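You operate a simulated robot arm through the tools that you are given. There is no shell and no other tool. Be economical: measure what you need, move in short steps, check, and stop when the job is done.

You are at the controls of a simulated robot arm. One attempt, no reset.

## Task
Clear and wipe the green mat, then set the grey case on it.
Fine: push the carton straight back, clear of the mat; use the teal sponge and put it back. Set down upright: grey case. What is to be rubbed or washed off counts as gone when no trace of it is left.
Where things are to end (x, y in the base frame): wide carton within 0.035 m of [0.87, 0.15].

Only the result counts: the job must be done as asked and must still hold three seconds after the hand-in. Knocking over, shifting, dropping, spilling or breaking anything else fails it.

## Robot
A 6-joint arm with a two-finger parallel gripper on a trunk, on a base that drives. Base frame: it is fixed to the floor where the robot stands at the start and does not move with it; the origin is under the middle of the robot, x ahead of it, y to its left, z up. Units: m, rad, N and s.
With the tool pointing down near the work surface it reaches from about 0.32 to 0.7 m from the robot's upright axis, wherever it stands. Its first joint turns from -2.897 to 2.897 rad. Places, roughly: dust on the green mat [0.6, 0.2, 0.9]; green mat on the packing bench [0.6, 0.2, 0.9]. Payload 4.1 kg.
The tool frame sits at the grasp point between the pads (the TCP): z along the fingers, y along the line on which they close. The tips reach 0.023 m beyond it. The gripper opens to 0.094 m. The fingers are 0.038 m wide and 0.01 m thick; the gripper's body (0.054 by 0.096 m) begins 0.039 m behind the TCP.
Orientation is that of the tool frame in the base frame, as a unit quaternion [w, x, y, z]. With the fingers straight down and closing along the base's y, the tool's x points along the base's -x, its y along +y and its z along -z.

## Interface
- The arm moves only by the tool step_arm. Its argument "deltas" is text: rows parted by semicolons, each of 7 numbers parted by spaces: the shift along the tool's x, y, z in m, then the turn, a rotation vector about the tool's x, y, z in rad, then the closure, from 0 (fully open) to 1 (shut). In form: x y z rx ry rz jaw; .... A call has 1 to 10 rows; each row is the pose to reach, as a shift and turn from the pose commanded when the call began, along the tool's axes at that moment. Each row takes 0.2 s and may step no farther than 0.05 m and 0.15 rad from the row before; otherwise, or with a gripper value out of range, the whole call is refused. Where a pose cannot be reached the arm comes as near as it can. A force on the tool above 70 N (or 10 N above the force at the start of the call, whichever is more), or a blocked arm, ends the call early, and 0.2 s more pass. The fingers move at their own pace (about 0.045 m/s each) and stop on an object; they squeeze with about 21 N. The grip force told is the motor's: it shows also when the fingers shut on nothing. Time passes only in rows, and 0.2 s behind the last, so rows that repeat a pose let the fingers close. The reply holds the time, the measured pose of the TCP, the force on the tool along the base axes, the opening and the grip force, in the units named above and with some noise, with the torque about the TCP (base axes, N m) and any sound that the robot's microphone picked up, and new pictures: "pictures" is both (left out), scene, wrist or none.
- Cameras (640 x 400 px; columns grow to the right, rows downward): "scene" is now at [0.0177, 0.1661, 1.5583]; the picture's right is [-0.04, -1.00, 0.00], its down [-0.74, 0.03, -0.67] and it looks along [0.67, -0.03, -0.74] (base axes); focal length 267 px, centre (320, 200). "wrist" rides on the gripper at [0.086, 0.016, -0.074] in the tool frame; the picture's right is [-0.18, 0.98, 0.00], its down [-0.58, -0.11, -0.81] and it looks along [-0.79, -0.15, 0.59] (tool axes); focal length 243 px, centre (320, 200). There is no depth. A picture from a camera that has moved, and an enlarged one, comes with that camera's place and axes in the base frame and with its lens.
- lift_body(by): slides the trunk up (or, below 0, down) by that many m; the arm and the scene camera ride with it, the base frame stays. It gives what a move gives, with no picture.
- drive_base(legs): drives the robot by 1 to 6 legs, each [ahead, turn to the left] in m and rad, along the robot's own axes; the way and the turn of a leg run together, so that a leg with both is an arc; at most 1.5 m and 3.142 rad a leg. The arm and the cameras ride along, it lands a little off, and it stops where it bumps. It gives what a move gives, and a new picture of the scene camera.
- head_to(pan, tilt): turns the head with the scene camera to pan (to the left, within 2.705 rad either way) and tilt (down, from -0.506 to 1.204), counted from straight ahead of the robot. It gives what a move gives, and a new picture of the scene camera.
- close_up(camera, box): a new picture of the part [left, top, right, bottom] of that camera's present view, enlarged. No time passes.
- hand_in(): hands the job in; it is judged then, once.

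Work in short steps. Places have to be worked out from the pictures, the camera data and where the tool is seen: move nearer, look again, correct. Check each grasp and each placing, and mend what went wrong. You have 120 turns and 260 pictures in all, those below and enlarged ones among them. Open the gripper and draw the arm clear of the work before you hand the job in, unless the task says otherwise; then end with one line.

The tools are called after "Call:" as a command line: name --argument value ..., lists and objects as JSON in quotes. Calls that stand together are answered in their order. step_arm: Moves the arm, as the interface text tells. Its arguments: {"type":"object","properties":{"deltas":{"type":"string"},"pictures":{"type":"string","enum":["both","scene","wrist","none"]}},"required":["deltas"]} The other tools are called the same way: lift_body (by) slides the trunk up or down; drive_base (legs) drives the base; head_to (pan, tilt) turns the head that bears the scene camera; close_up (camera, box) takes an enlarged picture of a part of a camera's view; hand_in () hands the job in.

At the start:

```text
time_s: 0.0
ee_pos: [0.3523, 0.0572, 1.2181]
orientation: [0.0, 0.0, 1.0, 0.0]
contact_force: [-0.5, -0.2, 0.1]
torque: [0.01, 0.0, 0.01]
width: 0.0942
gripper_force: 0.1
trunk travel left (down, up): [-0.525, 0.065]
robot x, y, heading: [-0.0007, 0.0023, -0.001]
head pan, tilt: [-0.038, 0.84]
```

scene: 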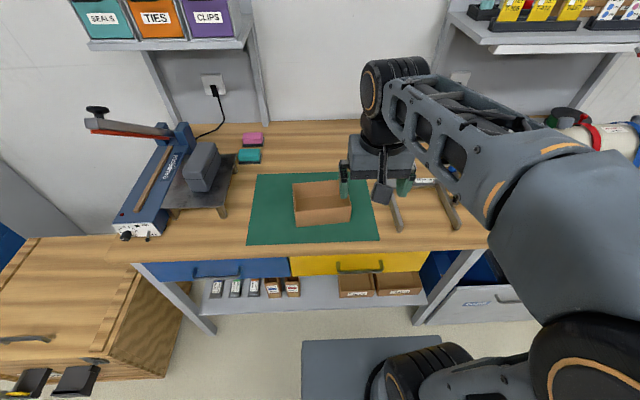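
wrist: 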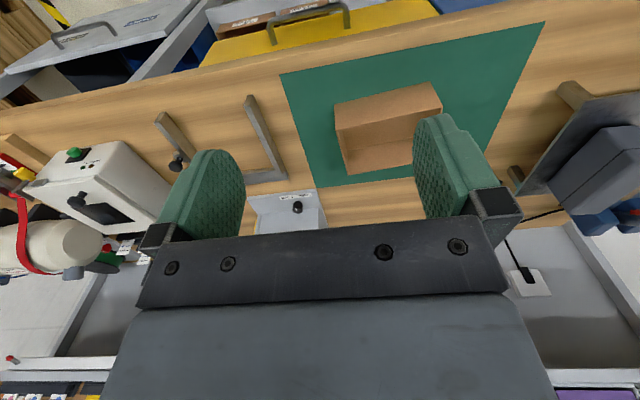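

I'll look closer at the mat region and the sponge/case area first.

Call:
close_up --camera "scene" --box '[100, 100, 420, 300]'

Call:
close_up --camera "scene" --box '[160, 120, 288, 200]'

Call:
close_up --camera "wrist" --box '[240, 0, 640, 250]'

```text
2.00 times, centred on (260, 200) of scene
camera zoom: at [0.0177, 0.1661, 1.5583], right [-0.04, -1.0, 0.0], down [-0.74, 0.03, -0.67], along [0.67, -0.03, -0.74], focal length 534 px, centre (440, 200)
```

zoom: 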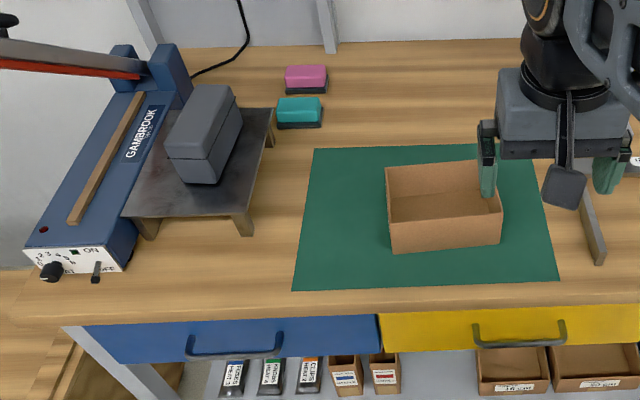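

```text
5.00 times, centred on (224, 160) of scene
camera zoom: at [0.0177, 0.1661, 1.5583], right [-0.04, -1.0, 0.0], down [-0.74, 0.03, -0.67], along [0.67, -0.03, -0.74], focal length 1335 px, centre (800, 400)
```

zoom: 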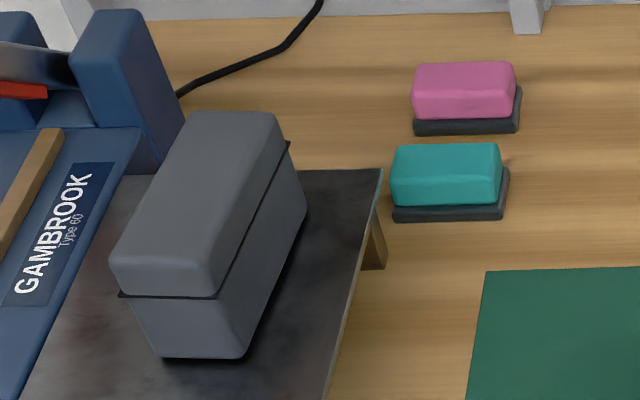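

```text
1.60 times, centred on (440, 125) of wrist
camera zoom: at [0.2657, 0.0748, 1.2936], right [0.18, 0.98, 0.0], down [0.58, -0.11, 0.81], along [0.79, -0.15, -0.59], focal length 388 px, centre (128, 320)
```

zoom: 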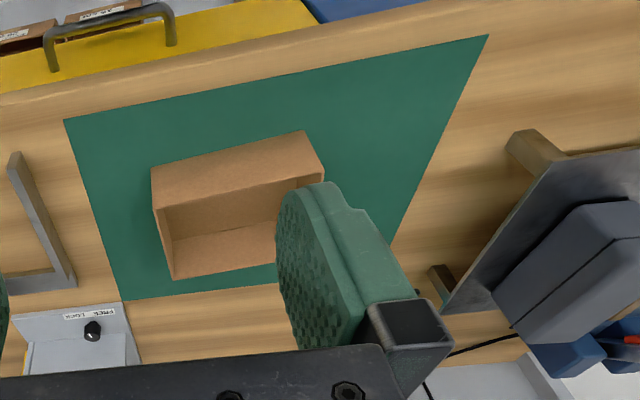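

The carton stands at roughly (0.56, 0.14), the teal sponge sits in a tray at back left, and the grey case stands on the sealer's plate. I'll look down to see how much room the base has for driving forward.

Call:
head_to --pan 0.0 --tilt 1.2

Call:
head_to --pan 0.0 --tilt 0.6

```text
time_s: 0.8
ee_pos: [0.3521, 0.0576, 1.2178]
orientation: [-0.001, -0.001, 1.0, 0.0]
contact_force: [-0.5, 0.9, -0.3]
torque: [0.06, -0.02, -0.04]
width: 0.0944
gripper_force: 0.1
trunk travel left (down, up): [-0.525, 0.065]
robot x, y, heading: [0.0033, 0.0022, 0.001]
head pan, tilt: [0.0, 1.201]
camera scene: at [-0.005, 0.1691, 1.5338], right [0.0, -1.0, 0.0], down [-0.93, 0.0, -0.36], along [0.36, 0.0, -0.93], focal length 267 px, centre (320, 200)
```

scene: 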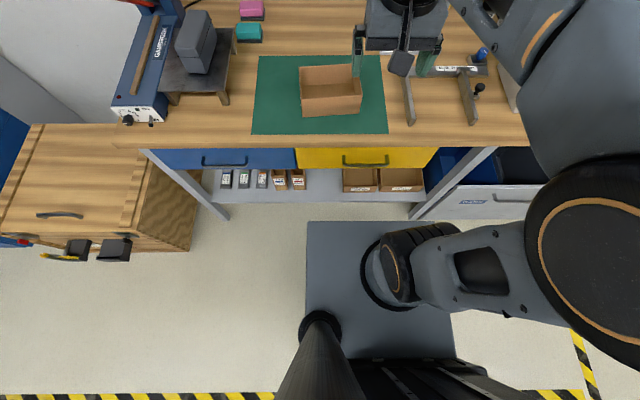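

```text
time_s: 1.8
ee_pos: [0.3526, 0.0584, 1.2197]
orientation: [-0.001, 0.0, 1.0, -0.001]
contact_force: [0.1, 0.3, 0.4]
torque: [-0.02, 0.02, 0.0]
width: 0.0943
gripper_force: 0.0
trunk travel left (down, up): [-0.525, 0.065]
robot x, y, heading: [-0.0006, 0.0024, -0.003]
head pan, tilt: [0.0, 0.6]
camera scene: at [0.0274, 0.1691, 1.5782], right [0.0, -1.0, 0.0], down [-0.57, 0.0, -0.82], along [0.82, 0.0, -0.57], focal length 267 px, centre (320, 200)
```

scene: 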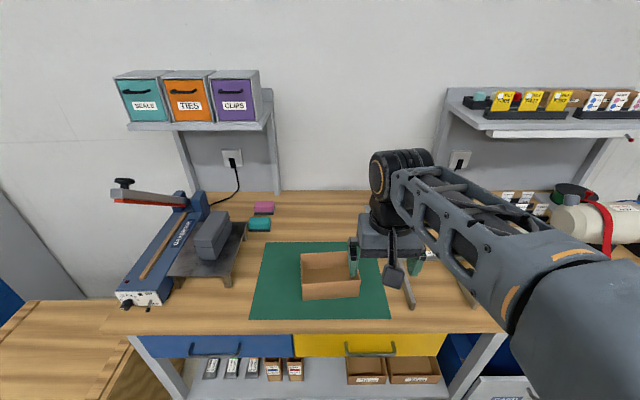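

The base front is about 0.1 m from the bench legs and shelf, so a small forward drive is possible; otherwise I'll tilt the fingers forward to gain reach. Next I move the arm to in front of the carton and look closely.

Call:
close_up --camera "scene" --box '[230, 200, 420, 330]'

Call:
step_arm --deltas "0 0.03 0.04 0 0 0 0; 0 0.06 0.08 0 0 0 0; 0.0 0.08 0.12 0 0 0 0; 0 0.08 0.16 0 0 0 0"

```text
3.08 times, centred on (325, 265) of scene
camera zoom: at [0.0274, 0.1691, 1.5782], right [0.0, -1.0, 0.0], down [-0.57, 0.0, -0.82], along [0.82, 0.0, -0.57], focal length 821 px, centre (305, 0)
```

zoom: 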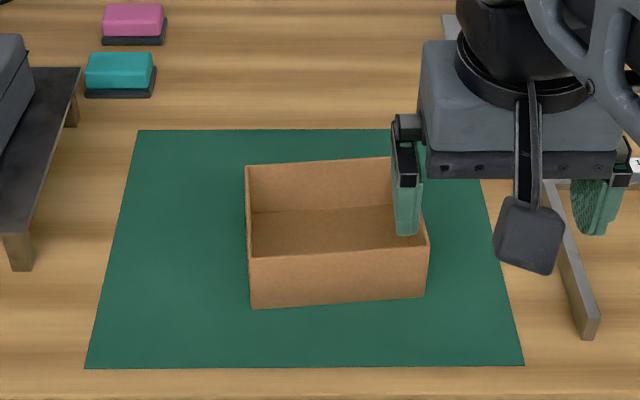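

```text
time_s: 2.8
ee_pos: [0.3563, 0.138, 1.0595]
orientation: [0.0, 0.0, 1.0, 0.001]
contact_force: [0.0, -0.2, 0.2]
torque: [0.01, -0.01, 0.01]
width: 0.0939
gripper_force: 0.1
trunk travel left (down, up): [-0.525, 0.065]
robot x, y, heading: [-0.0009, 0.0, -0.001]
head pan, tilt: [0.0, 0.6]
camera scene: at [0.0277, 0.1693, 1.5783], right [0.0, -1.0, 0.0], down [-0.57, 0.0, -0.82], along [0.82, 0.0, -0.57], focal length 267 px, centre (320, 200)
camera wrist: at [0.2695, 0.1531, 1.1343], right [0.18, 0.98, 0.0], down [0.58, -0.11, 0.81], along [0.79, -0.15, -0.59], focal length 243 px, centre (320, 200)
```

scene: 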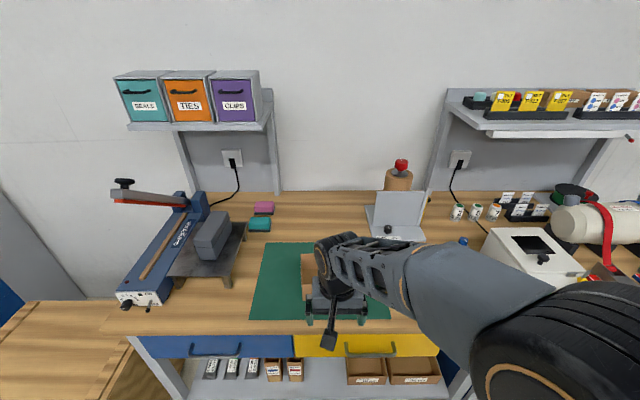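
wrist: 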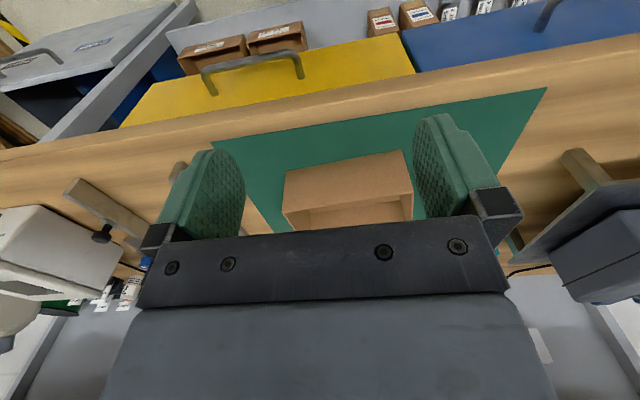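

Carton estimated: centre (0.564, 0.141), 0.165 wide in y, 0.11 deep, 0.075 high, yaw about +0.08. I tilt the open fingers forward and lower them in front of it.

Call:
step_arm --deltas "0 0 0.03 0 -0.15 0 0; -0.02 0 0.06 0 -0.3 0 0; -0.05 0 0.09 0 -0.45 0 0; -0.08 0.003 0.112 0 -0.6 0 0; -0.08 0.003 0.112 0 -0.6 0 0"

```text
time_s: 4.0
ee_pos: [0.4313, 0.1381, 0.9479]
orientation: [0.294, 0.0, 0.956, 0.0]
contact_force: [0.3, -0.7, -0.4]
torque: [-0.01, 0.02, 0.03]
width: 0.0939
gripper_force: 0.0
trunk travel left (down, up): [-0.525, 0.065]
robot x, y, heading: [-0.0022, 0.0042, -0.004]
head pan, tilt: [0.0, 0.6]
camera scene: at [0.0275, 0.1692, 1.5783], right [0.0, -1.0, 0.0], down [-0.56, 0.0, -0.83], along [0.83, 0.0, -0.56], focal length 267 px, centre (320, 200)
camera wrist: at [0.3163, 0.155, 0.9613], right [0.15, 0.98, 0.1], down [0.03, -0.11, 0.99], along [0.99, -0.15, -0.04], focal length 243 px, centre (320, 200)
```

scene: 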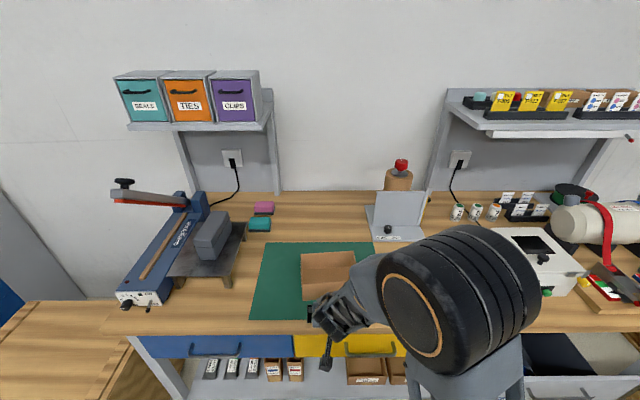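
wrist: 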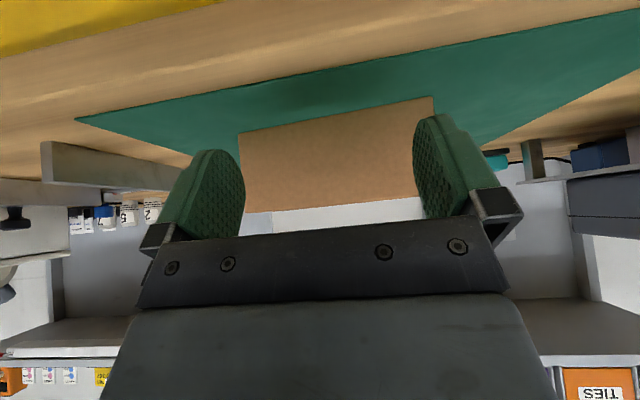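

The wrist camera hangs low at this tilt, so I reduce the tilt to about 0.4 rad before moving over the bench.

Call:
step_arm --deltas "-0.002 0.003 -0.003 0 0.1 0 0; -0.0045 0.004 -0.0066 0 0.2 0 0; -0.0045 0.004 -0.0066 0 0.2 0 0" --pictures "none"

```text
time_s: 4.8
ee_pos: [0.432, 0.1436, 0.9562]
orientation: [0.199, -0.001, 0.98, 0.0]
contact_force: [0.1, 0.1, 0.1]
torque: [0.02, -0.02, -0.02]
width: 0.094
gripper_force: 0.0
trunk travel left (down, up): [-0.525, 0.065]
robot x, y, heading: [-0.0007, 0.0024, -0.003]
head pan, tilt: [0.0, 0.6]
```

Now I push straight ahead along +x in gentle steps, stopping partway to look.

Call:
step_arm --deltas "-0.0276 0 0.0117 0 0 0 0; -0.0461 0 0.0195 0 0 0 0; -0.0645 0 0.0272 0 0 0 0; -0.0829 0 0.035 0 0 0 0; -0.1013 0 0.0428 0 0 0 0; -0.1197 0 0.0506 0 0 0 0; -0.1381 0 0.0584 0 0 0 0; -0.1566 0 0.0661 0 0 0 0"

```text
time_s: 6.6
ee_pos: [0.604, 0.145, 0.9557]
orientation: [0.199, -0.001, 0.98, 0.0]
contact_force: [0.4, 0.2, -0.3]
torque: [0.03, -0.03, -0.01]
width: 0.094
gripper_force: 0.1
trunk travel left (down, up): [-0.525, 0.065]
robot x, y, heading: [0.0004, -0.001, 0.002]
head pan, tilt: [0.0, 0.6]
camera scene: at [0.0275, 0.1691, 1.5783], right [0.0, -1.0, 0.0], down [-0.56, 0.0, -0.83], along [0.83, 0.0, -0.56], focal length 267 px, centre (320, 200)
camera wrist: at [0.4946, 0.1616, 0.9906], right [0.17, 0.98, 0.07], down [0.22, -0.11, 0.97], along [0.96, -0.15, -0.24], focal length 243 px, centre (320, 200)
```

scene: 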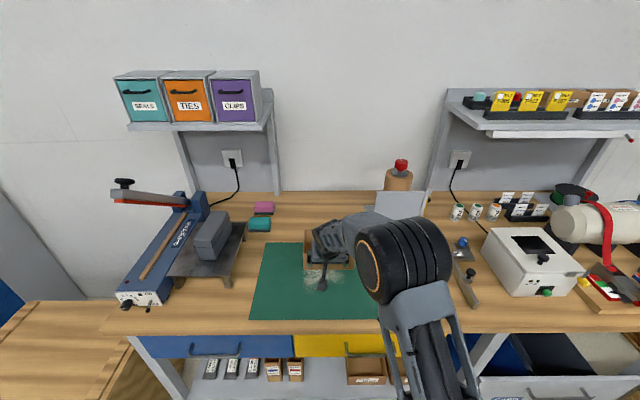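
wrist: 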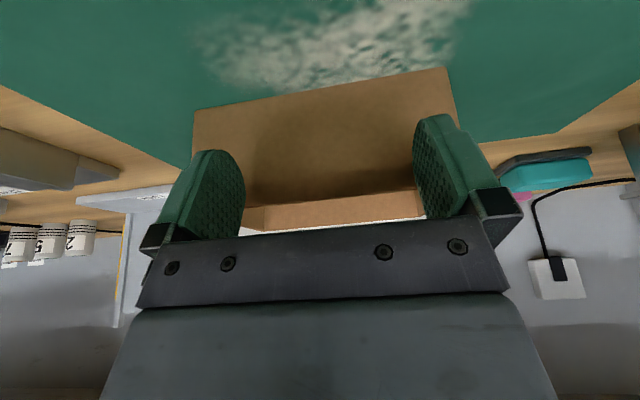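

The carton slides back squarely and the dust is uncovered. I continue to TCP x of about 0.745 and check reach.

Call:
step_arm --deltas "-0.0184 0 0.0078 0 0 0 0; -0.0368 0 0.0156 0 0 0 0; -0.0553 0 0.0233 0 0 0 0; -0.0737 0 0.0311 0 0 0 0; -0.0921 0 0.0389 0 0 0 0; -0.1105 0 0.0467 0 0 0 0; -0.129 0 0.0545 0 0 0 0"

```text
time_s: 8.2
ee_pos: [0.7432, 0.1464, 0.9531]
orientation: [0.199, -0.002, 0.98, 0.001]
contact_force: [-0.7, 0.0, 0.2]
torque: [-0.02, 0.02, 0.0]
width: 0.0939
gripper_force: 0.1
trunk travel left (down, up): [-0.525, 0.065]
robot x, y, heading: [0.0007, 0.0012, 0.001]
head pan, tilt: [0.0, 0.6]
camera scene: at [0.0278, 0.1692, 1.5783], right [0.0, -1.0, 0.0], down [-0.57, 0.0, -0.82], along [0.82, 0.0, -0.57], focal length 267 px, centre (320, 200)
camera wrist: at [0.6334, 0.1626, 0.9883], right [0.17, 0.98, 0.07], down [0.22, -0.11, 0.97], along [0.96, -0.15, -0.24], focal length 243 px, centre (320, 200)
```

scene: 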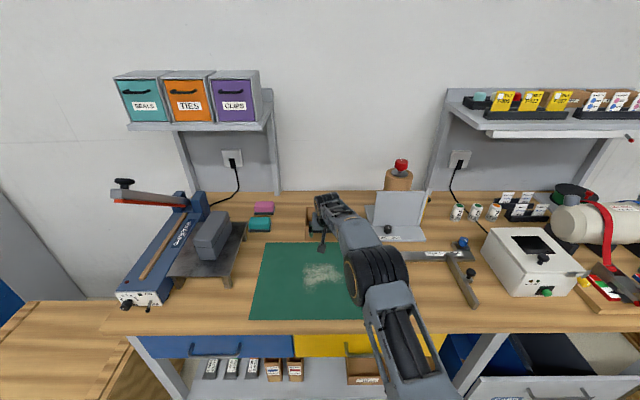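
wrist: 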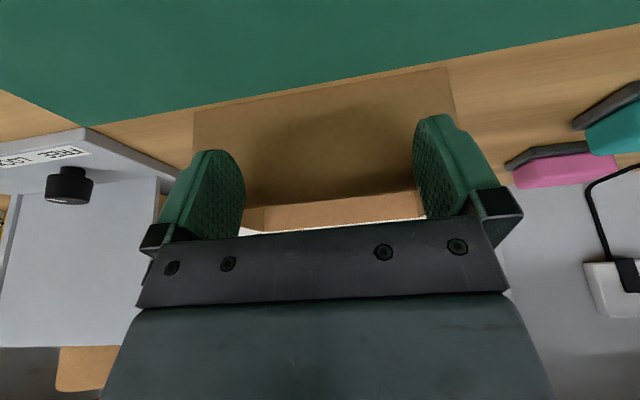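

Still within reach. I push the last 0.045 m.

Call:
step_arm --deltas "-0.0138 0 0.0058 0 0 0 0; -0.0276 0 0.0117 0 0 0 0; -0.0414 0 0.0175 0 0 0 0; -0.0414 0 0.0175 0 0 0 0"

```text
time_s: 9.2
ee_pos: [0.7654, 0.143, 0.9504]
orientation: [0.198, -0.001, 0.98, 0.0]
contact_force: [-0.4, 0.5, -0.2]
torque: [-0.04, 0.02, 0.0]
width: 0.0936
gripper_force: 0.2
out of reach, approached as far as the arm can: row 2, 3, 4
trunk travel left (down, up): [-0.525, 0.065]
robot x, y, heading: [-0.0002, 0.0052, 0.004]
head pan, tilt: [0.0, 0.6]
camera scene: at [0.0275, 0.1691, 1.5783], right [0.0, -1.0, 0.0], down [-0.56, 0.0, -0.83], along [0.83, 0.0, -0.56], focal length 267 px, centre (320, 200)
camera wrist: at [0.657, 0.1594, 0.9876], right [0.17, 0.98, 0.07], down [0.22, -0.11, 0.97], along [0.96, -0.15, -0.24], focal length 243 px, centre (320, 200)
```

scene: 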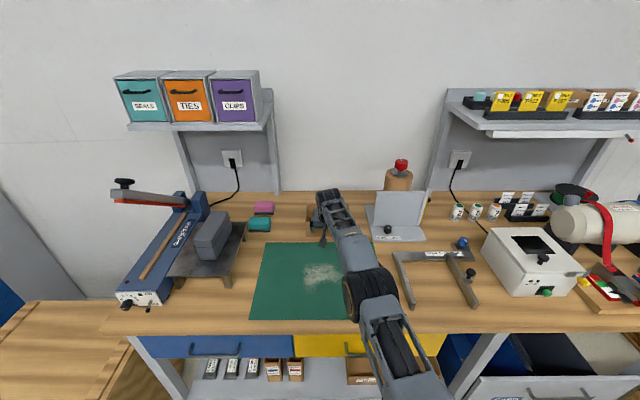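
wrist: 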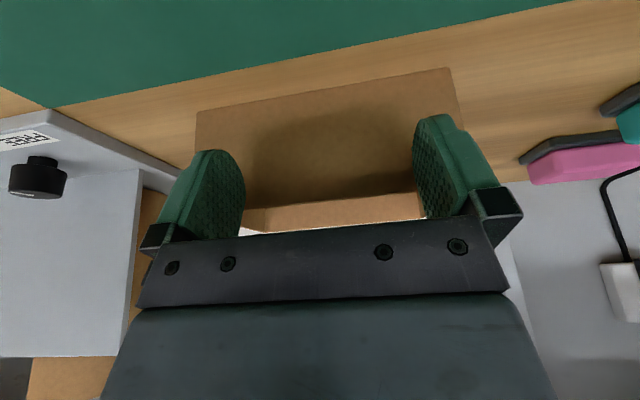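

The arm is at its reach limit (carton centre estimated x ≈ 0.847). I drive the base forward a touch so that it finishes the push.

Call:
drive_base --legs '[[0.024, 0]]'

```text
time_s: 10.1
ee_pos: [0.7915, 0.143, 0.951]
orientation: [0.199, -0.001, 0.98, 0.0]
contact_force: [0.1, -0.4, -0.2]
torque: [0.0, 0.01, 0.01]
width: 0.0942
gripper_force: 0.2
trunk travel left (down, up): [-0.525, 0.065]
robot x, y, heading: [0.0222, 0.0004, -0.003]
head pan, tilt: [0.0, 0.6]
camera scene: at [0.0526, 0.1692, 1.5783], right [0.0, -1.0, 0.0], down [-0.57, 0.0, -0.82], along [0.82, 0.0, -0.57], focal length 267 px, centre (320, 200)
```

scene: 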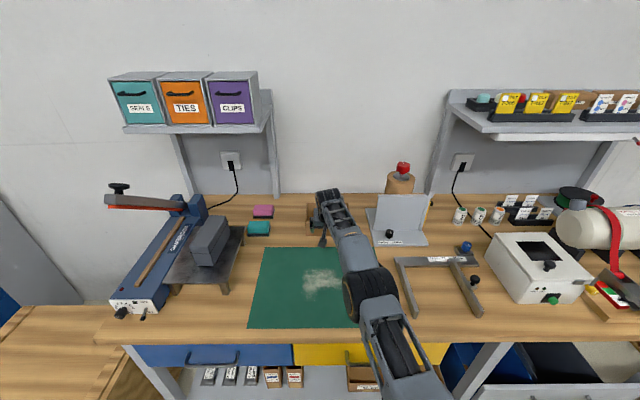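

Retracting: back along −x, then up, and levelling the tool.

Call:
step_arm --deltas "0.0368 0 -0.0156 0 0 0 0; 0.0737 0 -0.0311 0 0 0 0; 0.0896 0 -0.0704 0 0 0 0; 0.1017 0 -0.119 0 0.1 0 0; 0.1138 0 -0.1674 0 0.2 0 0; 0.1258 0 -0.216 0 0.3 0 0; 0.151 0 -0.2592 0 0.4 0 0"

Call:
head_to --pan 2.7 --tilt 0.7

Call:
head_to --pan 0.3 --tilt 0.7

```text
time_s: 11.7
ee_pos: [0.5523, 0.1408, 1.1334]
orientation: [-0.001, -0.002, 1.0, 0.0]
contact_force: [-0.6, -0.3, -0.3]
torque: [0.02, -0.01, 0.0]
width: 0.0941
gripper_force: 0.1
trunk travel left (down, up): [-0.525, 0.065]
robot x, y, heading: [0.0242, 0.0061, 0.002]
head pan, tilt: [0.0, 0.6]
camera scene: at [0.0515, 0.169, 1.5783], right [0.0, -1.0, 0.0], down [-0.56, 0.0, -0.83], along [0.83, 0.0, -0.56], focal length 267 px, centre (320, 200)
camera wrist: at [0.4645, 0.1574, 1.2081], right [0.18, 0.98, 0.0], down [0.58, -0.11, 0.81], along [0.79, -0.15, -0.59], focal length 243 px, centre (320, 200)
```

scene: 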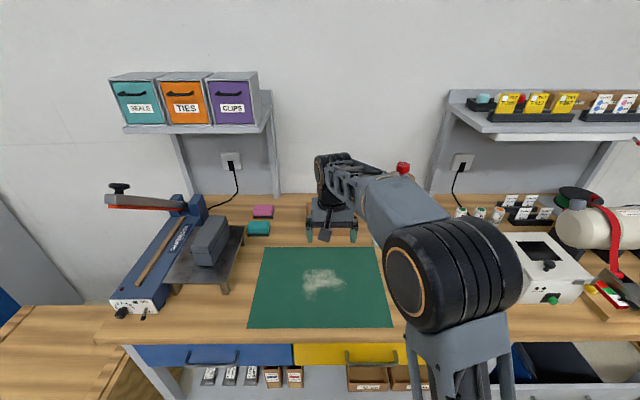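
wrist: 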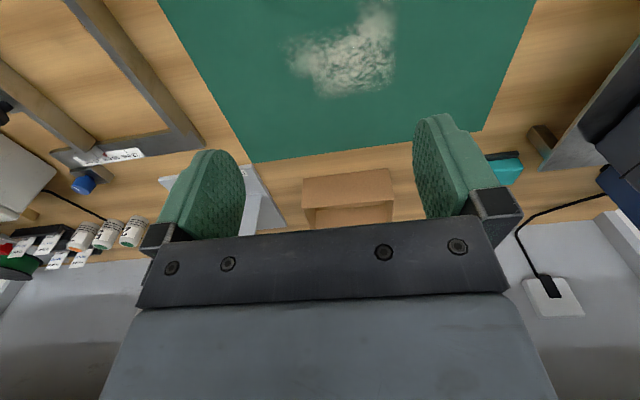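

```text
time_s: 14.1
ee_pos: [0.5525, 0.1402, 1.1327]
orientation: [0.0, -0.002, 1.0, 0.0]
contact_force: [-0.5, -0.6, 0.3]
torque: [0.01, 0.0, -0.01]
width: 0.094
gripper_force: 0.1
trunk travel left (down, up): [-0.525, 0.065]
robot x, y, heading: [0.0252, 0.0055, 0.007]
head pan, tilt: [2.7, 0.7]
camera scene: at [-0.1132, 0.2054, 1.5697], right [0.43, 0.9, 0.0], down [0.58, -0.28, -0.76], along [-0.69, 0.33, -0.64], focal length 267 px, centre (320, 200)
```

scene: 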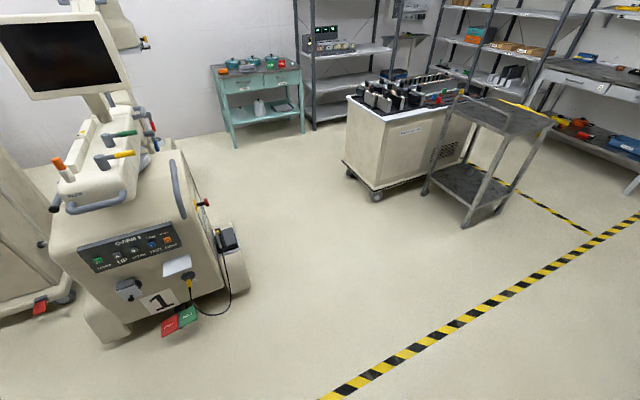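

```text
time_s: 16.2
ee_pos: [0.553, 0.1408, 1.1329]
orientation: [0.001, 0.0, 1.0, 0.0]
contact_force: [0.5, 0.3, 0.3]
torque: [0.02, 0.01, 0.06]
width: 0.094
gripper_force: 0.0
trunk travel left (down, up): [-0.525, 0.065]
robot x, y, heading: [0.0269, 0.0016, -0.001]
head pan, tilt: [0.3, 0.7]
camera scene: at [0.0448, 0.1943, 1.5697], right [0.3, -0.95, 0.0], down [-0.62, -0.19, -0.76], along [0.73, 0.23, -0.64], focal length 267 px, centre (320, 200)
```

scene: 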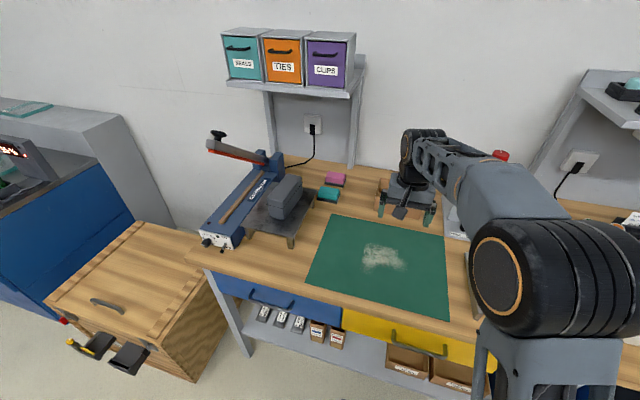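

Room behind is clear; carton measures at about (0.863, 0.139), good. I tuck the arm, then drive to a stance near (0.1, 0.38), from which sponge, case and mat are all reachable.

Call:
step_arm --deltas "0.034 -0.02 -0.018 0 0 0 0; 0.068 -0.04 -0.036 0 0 0 0; 0.102 -0.06 -0.054 0 0 0 0; 0.136 -0.08 -0.072 0 0 0 0; 0.17 -0.1 -0.09 0 0 0 0; 0.17 -0.1 -0.09 0 0 0 0" --pictures "none"

Call:
drive_base --legs '[[-0.3, 0], [0, 1.5708], [0.38, 0], [0, -1.5708]]'

Call:
head_to --pan 0 --tilt 1.1

```text
time_s: 17.6
ee_pos: [0.38, 0.0382, 1.2248]
orientation: [0.001, 0.0, 1.0, 0.001]
contact_force: [-1.1, 0.8, -0.4]
torque: [0.01, -0.02, 0.02]
width: 0.094
gripper_force: 0.0
trunk travel left (down, up): [-0.525, 0.065]
robot x, y, heading: [0.0243, 0.0023, 0.001]
head pan, tilt: [0.3, 0.7]
```

```text
time_s: 29.4
ee_pos: [0.0658, 0.4275, 1.2241]
orientation: [0.0, -0.014, 1.0, -0.001]
contact_force: [-0.1, -0.5, -0.8]
torque: [0.03, -0.01, 0.01]
width: 0.0937
gripper_force: 0.0
trunk travel left (down, up): [-0.525, 0.065]
robot x, y, heading: [-0.2873, 0.3843, 0.024]
head pan, tilt: [0.3, 0.7]
camera scene: at [-0.2743, 0.5742, 1.5697], right [0.32, -0.95, 0.0], down [-0.61, -0.21, -0.76], along [0.72, 0.25, -0.64], focal length 267 px, centre (320, 200)
```

scene: 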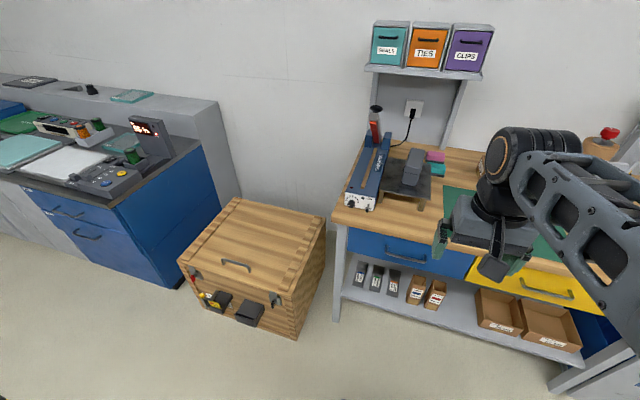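

```text
time_s: 30.3
ee_pos: [0.066, 0.4281, 1.2245]
orientation: [0.0, -0.014, 1.0, -0.001]
contact_force: [-0.9, 0.1, 0.6]
torque: [0.01, -0.03, 0.02]
width: 0.094
gripper_force: 0.0
trunk travel left (down, up): [-0.525, 0.065]
robot x, y, heading: [-0.2877, 0.3791, 0.025]
head pan, tilt: [0.0, 1.1]
camera scene: at [-0.2916, 0.5487, 1.5397], right [0.03, -1.0, 0.0], down [-0.89, -0.02, -0.45], along [0.45, 0.01, -0.89], focal length 267 px, centre (320, 200)
```

scene: 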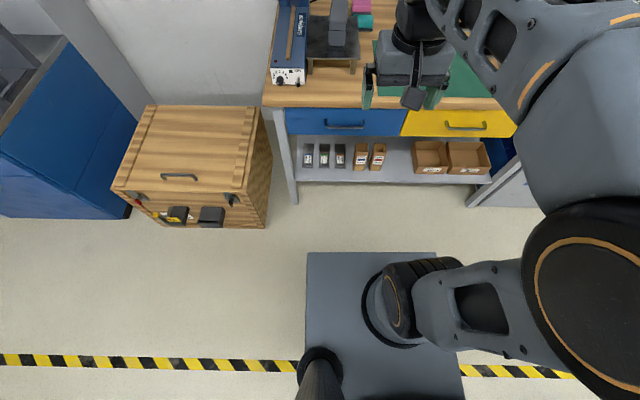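

At (−0.288, 0.38). I straighten the heading and drive ahead toward the bench, watching the gap.

Call:
drive_base --legs '[[0, -0.025], [0.37, 0]]'

```text
time_s: 33.1
ee_pos: [0.4478, 0.4214, 1.2252]
orientation: [0.0, -0.003, 1.0, 0.0]
contact_force: [0.6, 0.1, 0.2]
torque: [0.01, 0.02, -0.01]
width: 0.0939
gripper_force: 0.1
trunk travel left (down, up): [-0.525, 0.065]
robot x, y, heading: [0.0914, 0.3858, 0.008]
head pan, tilt: [0.0, 1.1]
camera scene: at [0.092, 0.5499, 1.5397], right [0.0, -1.0, 0.0], down [-0.89, 0.0, -0.45], along [0.45, 0.0, -0.89], focal length 267 px, centre (320, 200)
```

scene: 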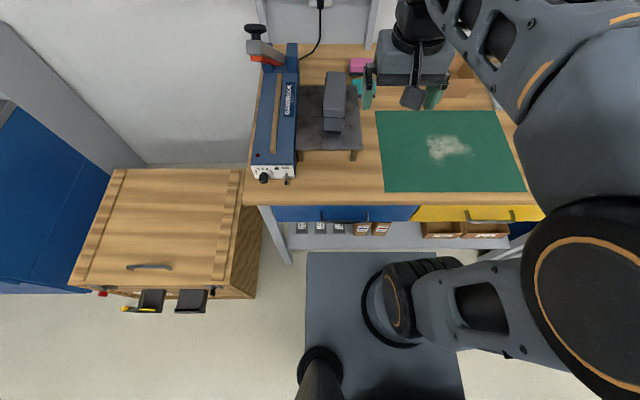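

Now standing at (0.091, 0.383). I move the arm over toward the sponge, high up, to look at it with the wrist camera.

Call:
step_arm --deltas "-0.04 -0.02 0.02 0 0 0 0; -0.08 -0.04 0.04 0 0 0 0; -0.12 -0.05 0.06 0 0 0 0; -0.16 -0.05 0.08 0 0 0 0; -0.16 -0.05 0.08 0 0 0 0" --pictures "wrist"

Call:
head_to --pan 0 --tilt 0.75

Call:
close_up --camera "scene" --box '[220, 100, 540, 300]'

```text
time_s: 34.3
ee_pos: [0.6081, 0.3711, 1.1453]
orientation: [0.001, -0.003, 1.0, 0.0]
contact_force: [-0.7, 0.1, -0.3]
torque: [0.0, 0.01, 0.01]
width: 0.094
gripper_force: 0.1
trunk travel left (down, up): [-0.525, 0.065]
robot x, y, heading: [0.0913, 0.3829, 0.006]
head pan, tilt: [0.0, 1.1]
camera wrist: at [0.5208, 0.3878, 1.2206], right [0.18, 0.98, 0.0], down [0.58, -0.11, 0.81], along [0.79, -0.14, -0.59], focal length 243 px, centre (320, 200)
```

wrist: 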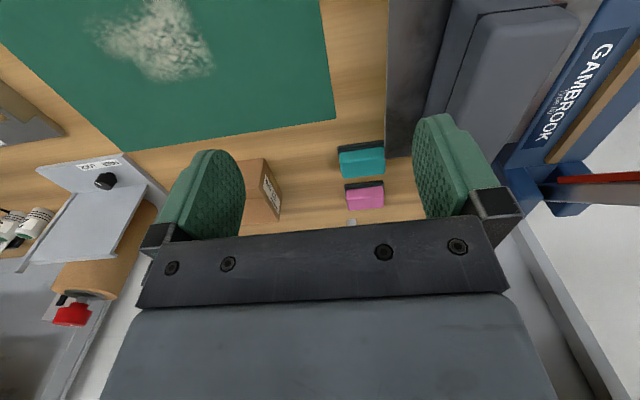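

```text
time_s: 35.1
ee_pos: [0.6072, 0.3706, 1.1458]
orientation: [0.0, -0.003, 1.0, 0.0]
contact_force: [0.2, 0.5, -0.2]
torque: [0.02, 0.0, 0.05]
width: 0.094
gripper_force: 0.1
trunk travel left (down, up): [-0.525, 0.065]
robot x, y, heading: [0.0889, 0.3842, 0.002]
head pan, tilt: [0.0, 0.75]
camera scene: at [0.1114, 0.55, 1.5654], right [0.0, -1.0, 0.0], down [-0.68, 0.0, -0.73], along [0.73, 0.0, -0.68], focal length 267 px, centre (320, 200)
```

scene: 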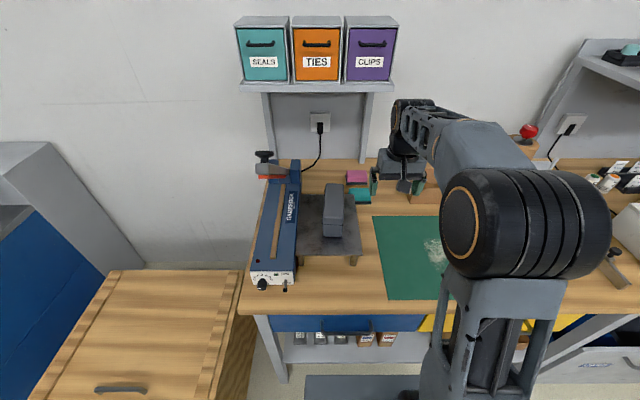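

```text
2.00 times, centred on (380, 200) of scene
camera zoom: at [0.1114, 0.55, 1.5654], right [0.0, -1.0, 0.0], down [-0.68, 0.0, -0.73], along [0.73, 0.0, -0.68], focal length 534 px, centre (200, 200)
```

zoom: 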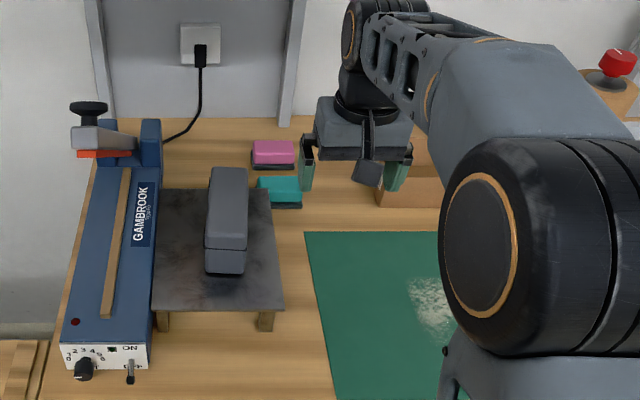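

Sponge triangulated at (0.82, 0.406), top about 0.93; it's ~0.08 wide in y and ~0.05 deep in x. I'll grip it along x, so I edge the base 0.045 m closer to reach it straight down, and zoom in for detail.

Call:
drive_base --legs '[[0.045, 0]]'

Call:
close_up --camera "wrist" --box '[280, 80, 480, 240]'

Call:
close_up --camera "scene" --box '[280, 140, 408, 220]'

```text
time_s: 36.0
ee_pos: [0.6521, 0.3724, 1.1449]
orientation: [0.0, -0.004, 1.0, -0.001]
contact_force: [0.4, 0.5, 0.2]
torque: [0.0, -0.02, -0.01]
width: 0.094
gripper_force: 0.0
trunk travel left (down, up): [-0.525, 0.065]
robot x, y, heading: [0.1351, 0.3869, 0.007]
head pan, tilt: [0.0, 0.75]
camera scene: at [0.1567, 0.5502, 1.5654], right [0.01, -1.0, 0.0], down [-0.68, 0.0, -0.73], along [0.73, 0.0, -0.68], focal length 267 px, centre (320, 200)
```

scene: 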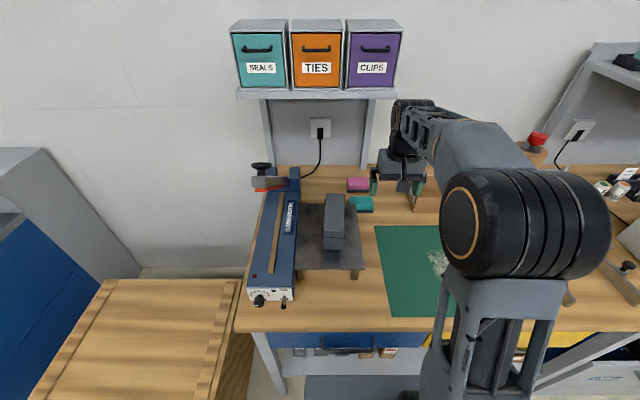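

```text
2.50 times, centred on (380, 160) of wrist
camera zoom: at [0.5657, 0.3882, 1.2205], right [0.18, 0.98, 0.0], down [0.58, -0.1, 0.81], along [0.79, -0.14, -0.59], focal length 606 px, centre (170, 300)
```

zoom: 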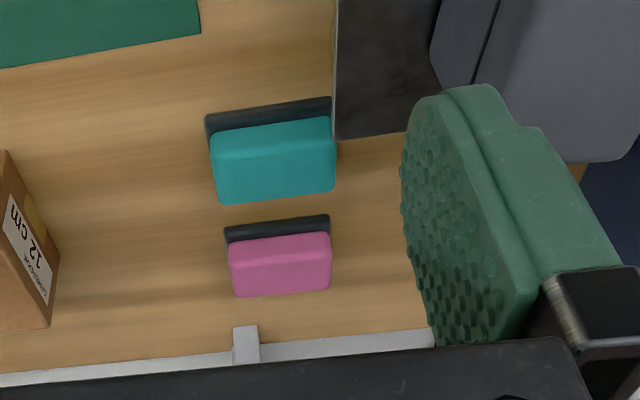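

```text
5.00 times, centred on (344, 180) of scene
camera zoom: at [0.1567, 0.5502, 1.5654], right [0.01, -1.0, 0.0], down [-0.68, 0.0, -0.73], along [0.73, 0.0, -0.68], focal length 1335 px, centre (200, 300)
```

zoom: 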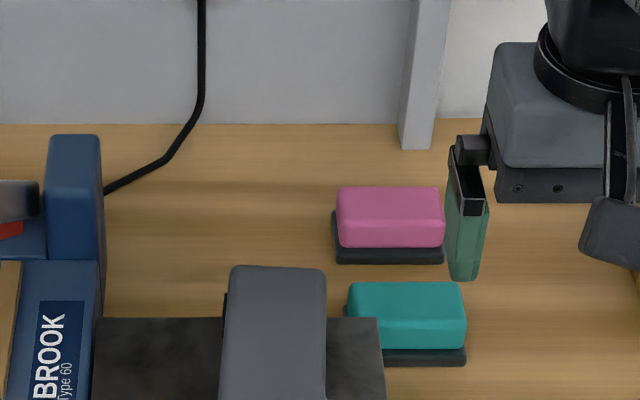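

Sponge refined: x 0.81–0.85, y 0.366–0.446, z ≈ 0.908–0.935. The sealer's plate corner is near (0.80, 0.43), so I'll grip slightly right of centre at y ≈ 0.397. First I turn the gripper −90° so that it closes along x with the camera on the right-hand side.

Call:
step_arm --deltas "0 0 0 0 0 -0.15 0; 0 0 0 0 0 -0.3 0; 0 0 0 0 0 -0.45 0; 0 0 0 0 0 -0.6 0; 0 0 0 0 0 -0.75 0; 0 0 0 0 0 -0.9 0; 0 0 0 0 0 -1.05 0; 0 0 0 0 0 -1.2 0; 0 0 0 0 0 -1.35 0; 0 0 0 0 0 -1.5 0" --pictures "none"

Call:
step_arm --deltas "0 -0.04 0.02 0 0 -0.07 0; 0 -0.08 0.04 0 0 -0.07 0; -0.01 -0.12 0.06 0 0 -0.07 0; -0.02 -0.16 0.08 0 0 -0.07 0; -0.025 -0.178 0.11 0 0 -0.07 0; -0.025 -0.178 0.11 0 0 -0.07 0"

```text
time_s: 38.2
ee_pos: [0.6516, 0.3714, 1.1472]
orientation: [0.001, -0.684, 0.729, 0.0]
contact_force: [0.2, -0.5, -0.4]
torque: [0.01, 0.03, -0.01]
width: 0.0941
gripper_force: 0.0
trunk travel left (down, up): [-0.525, 0.065]
robot x, y, heading: [0.1362, 0.3797, 0.005]
head pan, tilt: [0.0, 0.75]
```

```text
time_s: 39.6
ee_pos: [0.8318, 0.3866, 1.0349]
orientation: [0.001, 0.709, -0.705, -0.001]
contact_force: [0.8, 0.4, -0.3]
torque: [0.01, 0.02, -0.05]
width: 0.0941
gripper_force: 0.1
trunk travel left (down, up): [-0.525, 0.065]
robot x, y, heading: [0.1313, 0.3834, 0.008]
head pan, tilt: [0.0, 0.75]
camera scene: at [0.1559, 0.5502, 1.5654], right [0.01, -1.0, 0.0], down [-0.68, 0.0, -0.73], along [0.73, 0.0, -0.68], focal length 267 px, centre (320, 200)
camera wrist: at [0.8146, 0.2999, 1.1101], right [-0.98, 0.18, 0.0], down [0.11, 0.58, 0.81], along [0.14, 0.79, -0.59], focal length 243 px, centre (320, 200)
```

scene: 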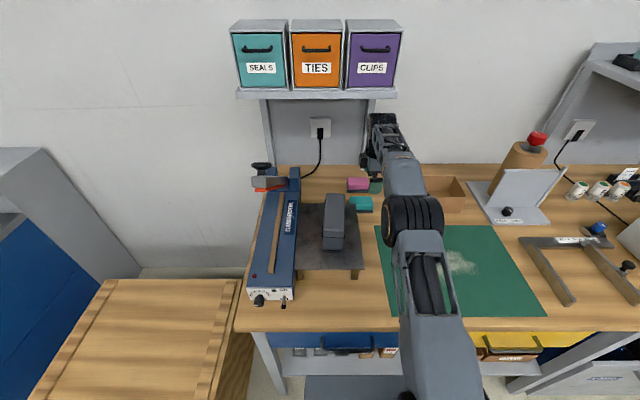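
wrist: 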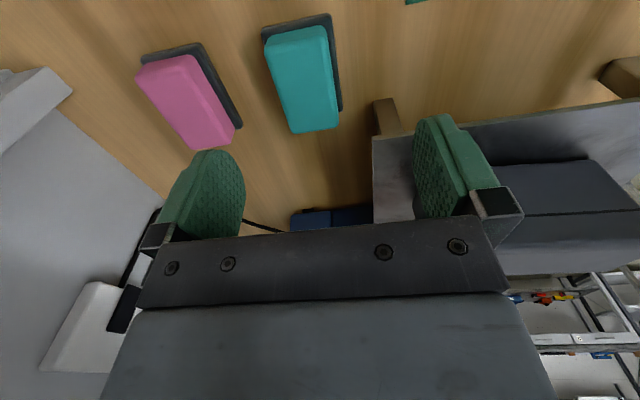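

Position good; sponge centre reads ~(0.838, 0.398). I narrow the jaws a little and descend partway, then check.

Call:
step_arm --deltas "-0.004 -0.003 0.02 0 0 0 0.25; -0.008 -0.005 0.045 0 0 0 0.25; -0.008 -0.005 0.07 0 0 0 0.25; -0.008 -0.005 0.07 0 0 0 0.25"

Call:
close_up --camera "wrist" --box '[160, 0, 480, 240]'

Call:
close_up --camera "scene" --box '[300, 130, 428, 230]'

```text
time_s: 40.6
ee_pos: [0.8374, 0.3945, 0.9667]
orientation: [0.0, 0.709, -0.705, 0.0]
contact_force: [0.2, -0.8, 0.8]
torque: [0.02, -0.02, -0.02]
width: 0.0703
gripper_force: 0.1
trunk travel left (down, up): [-0.525, 0.065]
robot x, y, heading: [0.1345, 0.3816, 0.0]
head pan, tilt: [0.0, 0.75]
camera scene: at [0.156, 0.5502, 1.5654], right [0.01, -1.0, 0.0], down [-0.68, 0.0, -0.73], along [0.73, 0.0, -0.68], focal length 267 px, centre (320, 200)
camera wrist: at [0.8217, 0.3083, 1.0419], right [-0.98, 0.18, 0.0], down [0.11, 0.58, 0.81], along [0.14, 0.79, -0.59], focal length 243 px, centre (320, 200)
```

scene: 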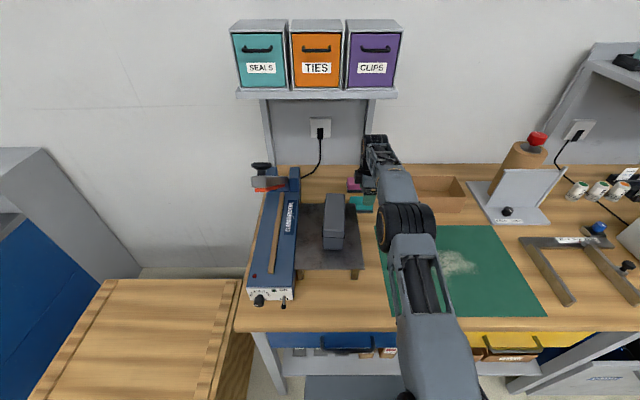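
wrist: 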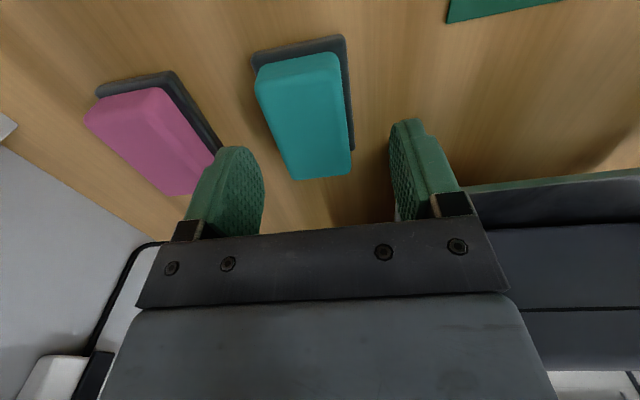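

```text
1.67 times, centred on (320, 120) of wrist
camera zoom: at [0.8217, 0.3083, 1.0419], right [-0.98, 0.18, 0.0], down [0.11, 0.58, 0.81], along [0.14, 0.79, -0.59], focal length 404 px, centre (320, 333)
```

zoom: 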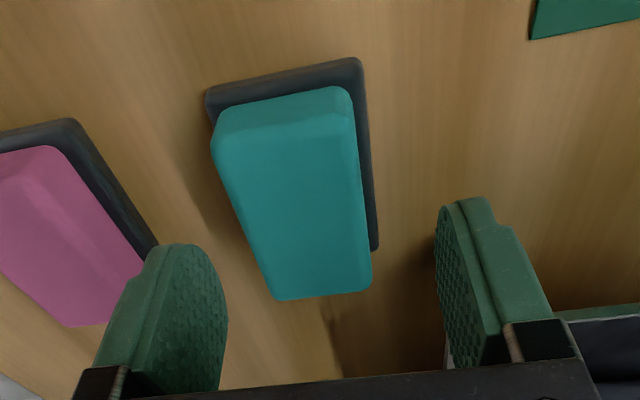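

```text
4.00 times, centred on (364, 180) of scene
camera zoom: at [0.156, 0.5502, 1.5654], right [0.01, -1.0, 0.0], down [-0.68, 0.0, -0.73], along [0.73, 0.0, -0.68], focal length 1068 px, centre (144, 280)
```

zoom: 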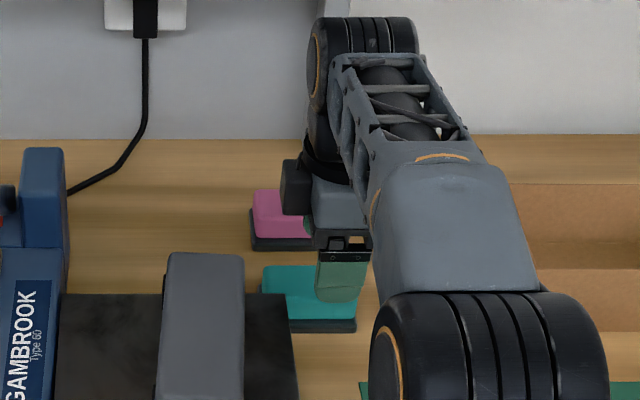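

Sponge centred between the jaws (x ≈ 0.84, y ≈ 0.395). I descend to grip height and close.

Call:
step_arm --deltas "0 -0.002 0.015 0 0 0 0.25; 0 -0.002 0.029 0 0 0 0.25; 0 -0.002 0.029 0 0 0 0.25; 0 -0.002 0.029 0 0 0 1; 0 -0.002 0.029 0 0 0 1; 0 -0.002 0.029 0 0 0 1; 0 -0.002 0.029 0 0 0 1; 0 -0.002 0.029 0 0 0 1"

```text
time_s: 42.4
ee_pos: [0.8412, 0.3923, 0.9372]
orientation: [0.0, 0.709, -0.705, -0.001]
contact_force: [0.5, 0.3, -0.5]
torque: [0.02, -0.07, -0.01]
width: 0.0471
gripper_force: 21.5
trunk travel left (down, up): [-0.525, 0.065]
robot x, y, heading: [0.1387, 0.3865, 0.003]
head pan, tilt: [0.0, 0.75]
camera scene: at [0.1559, 0.5502, 1.5654], right [0.01, -1.0, 0.0], down [-0.68, 0.0, -0.73], along [0.73, 0.0, -0.68], focal length 267 px, centre (320, 200)
camera wrist: at [0.824, 0.3072, 1.0122], right [-0.98, 0.18, 0.0], down [0.11, 0.58, 0.81], along [0.14, 0.79, -0.59], focal length 243 px, centre (320, 200)
```

scene: 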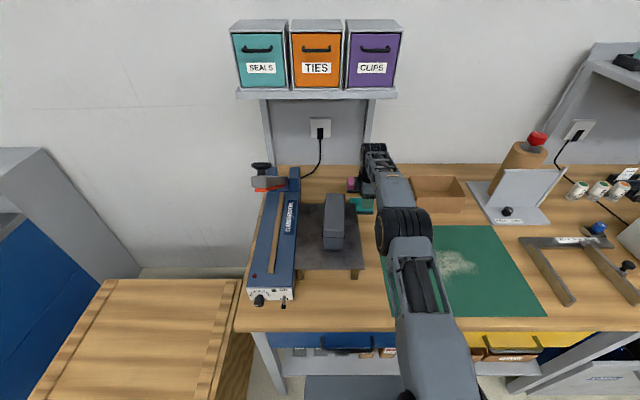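
wrist: 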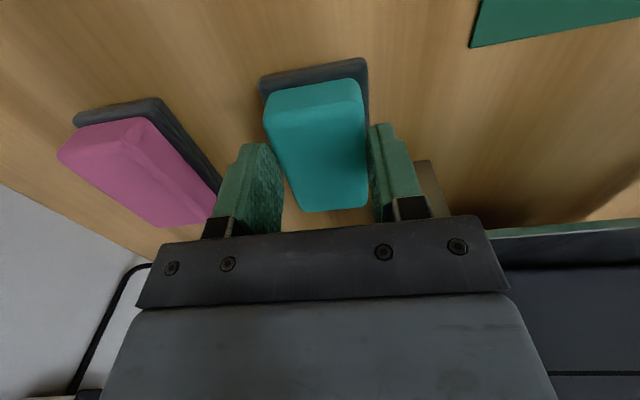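

Gripped at 0.047 m. I note the pick pose (0.841, 0.392, 0.937) and lift straight up to see whether only the sponge comes.

Call:
step_arm --deltas "0 0 -0.02 0 0 0 1; 0 0 -0.05 0 0 0 1; 0 0 -0.05 0 0 0 1"

Call:
close_up --camera "wrist" --box '[160, 0, 480, 240]'

```text
time_s: 43.2
ee_pos: [0.8387, 0.3931, 0.9867]
orientation: [0.0, 0.709, -0.705, -0.001]
contact_force: [0.7, 0.0, 0.0]
torque: [0.0, -0.02, -0.01]
width: 0.047
gripper_force: 20.8
trunk travel left (down, up): [-0.525, 0.065]
robot x, y, heading: [0.1334, 0.383, 0.007]
head pan, tilt: [0.0, 0.75]
camera scene: at [0.1559, 0.5502, 1.5654], right [0.01, -1.0, 0.0], down [-0.68, 0.0, -0.73], along [0.73, 0.0, -0.68], focal length 267 px, centre (320, 200)
camera wrist: at [0.8221, 0.3077, 1.0618], right [-0.98, 0.18, 0.0], down [0.11, 0.58, 0.81], along [0.14, 0.79, -0.59], focal length 243 px, centre (320, 200)
```

scene: 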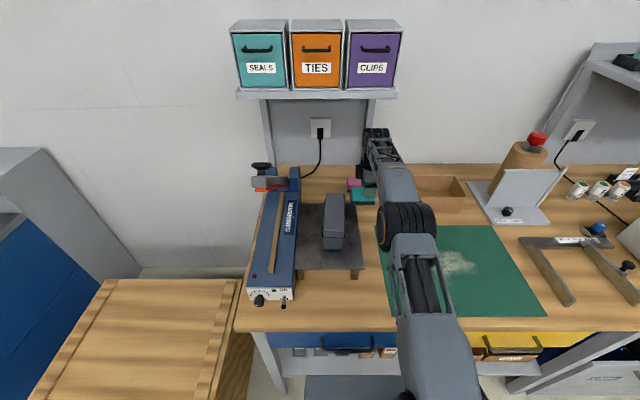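
wrist: 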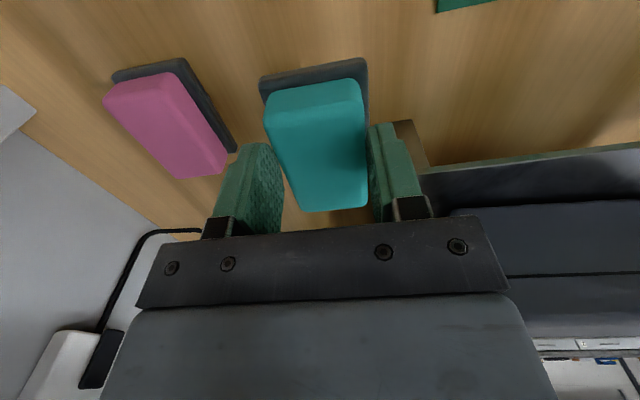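

```text
1.67 times, centred on (320, 120) of wrist
camera zoom: at [0.8221, 0.3077, 1.0618], right [-0.98, 0.18, 0.0], down [0.11, 0.58, 0.81], along [0.14, 0.79, -0.59], focal length 404 px, centre (320, 333)
```

zoom: 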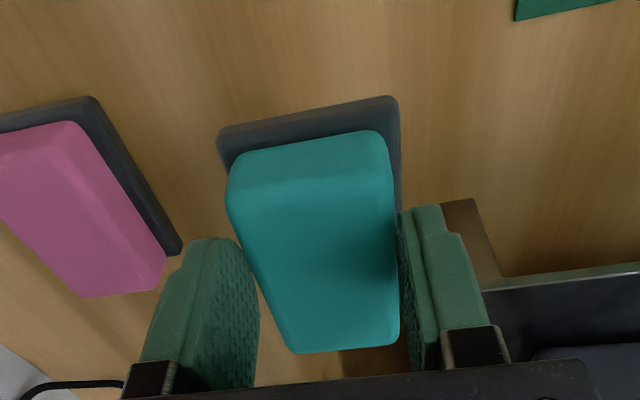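

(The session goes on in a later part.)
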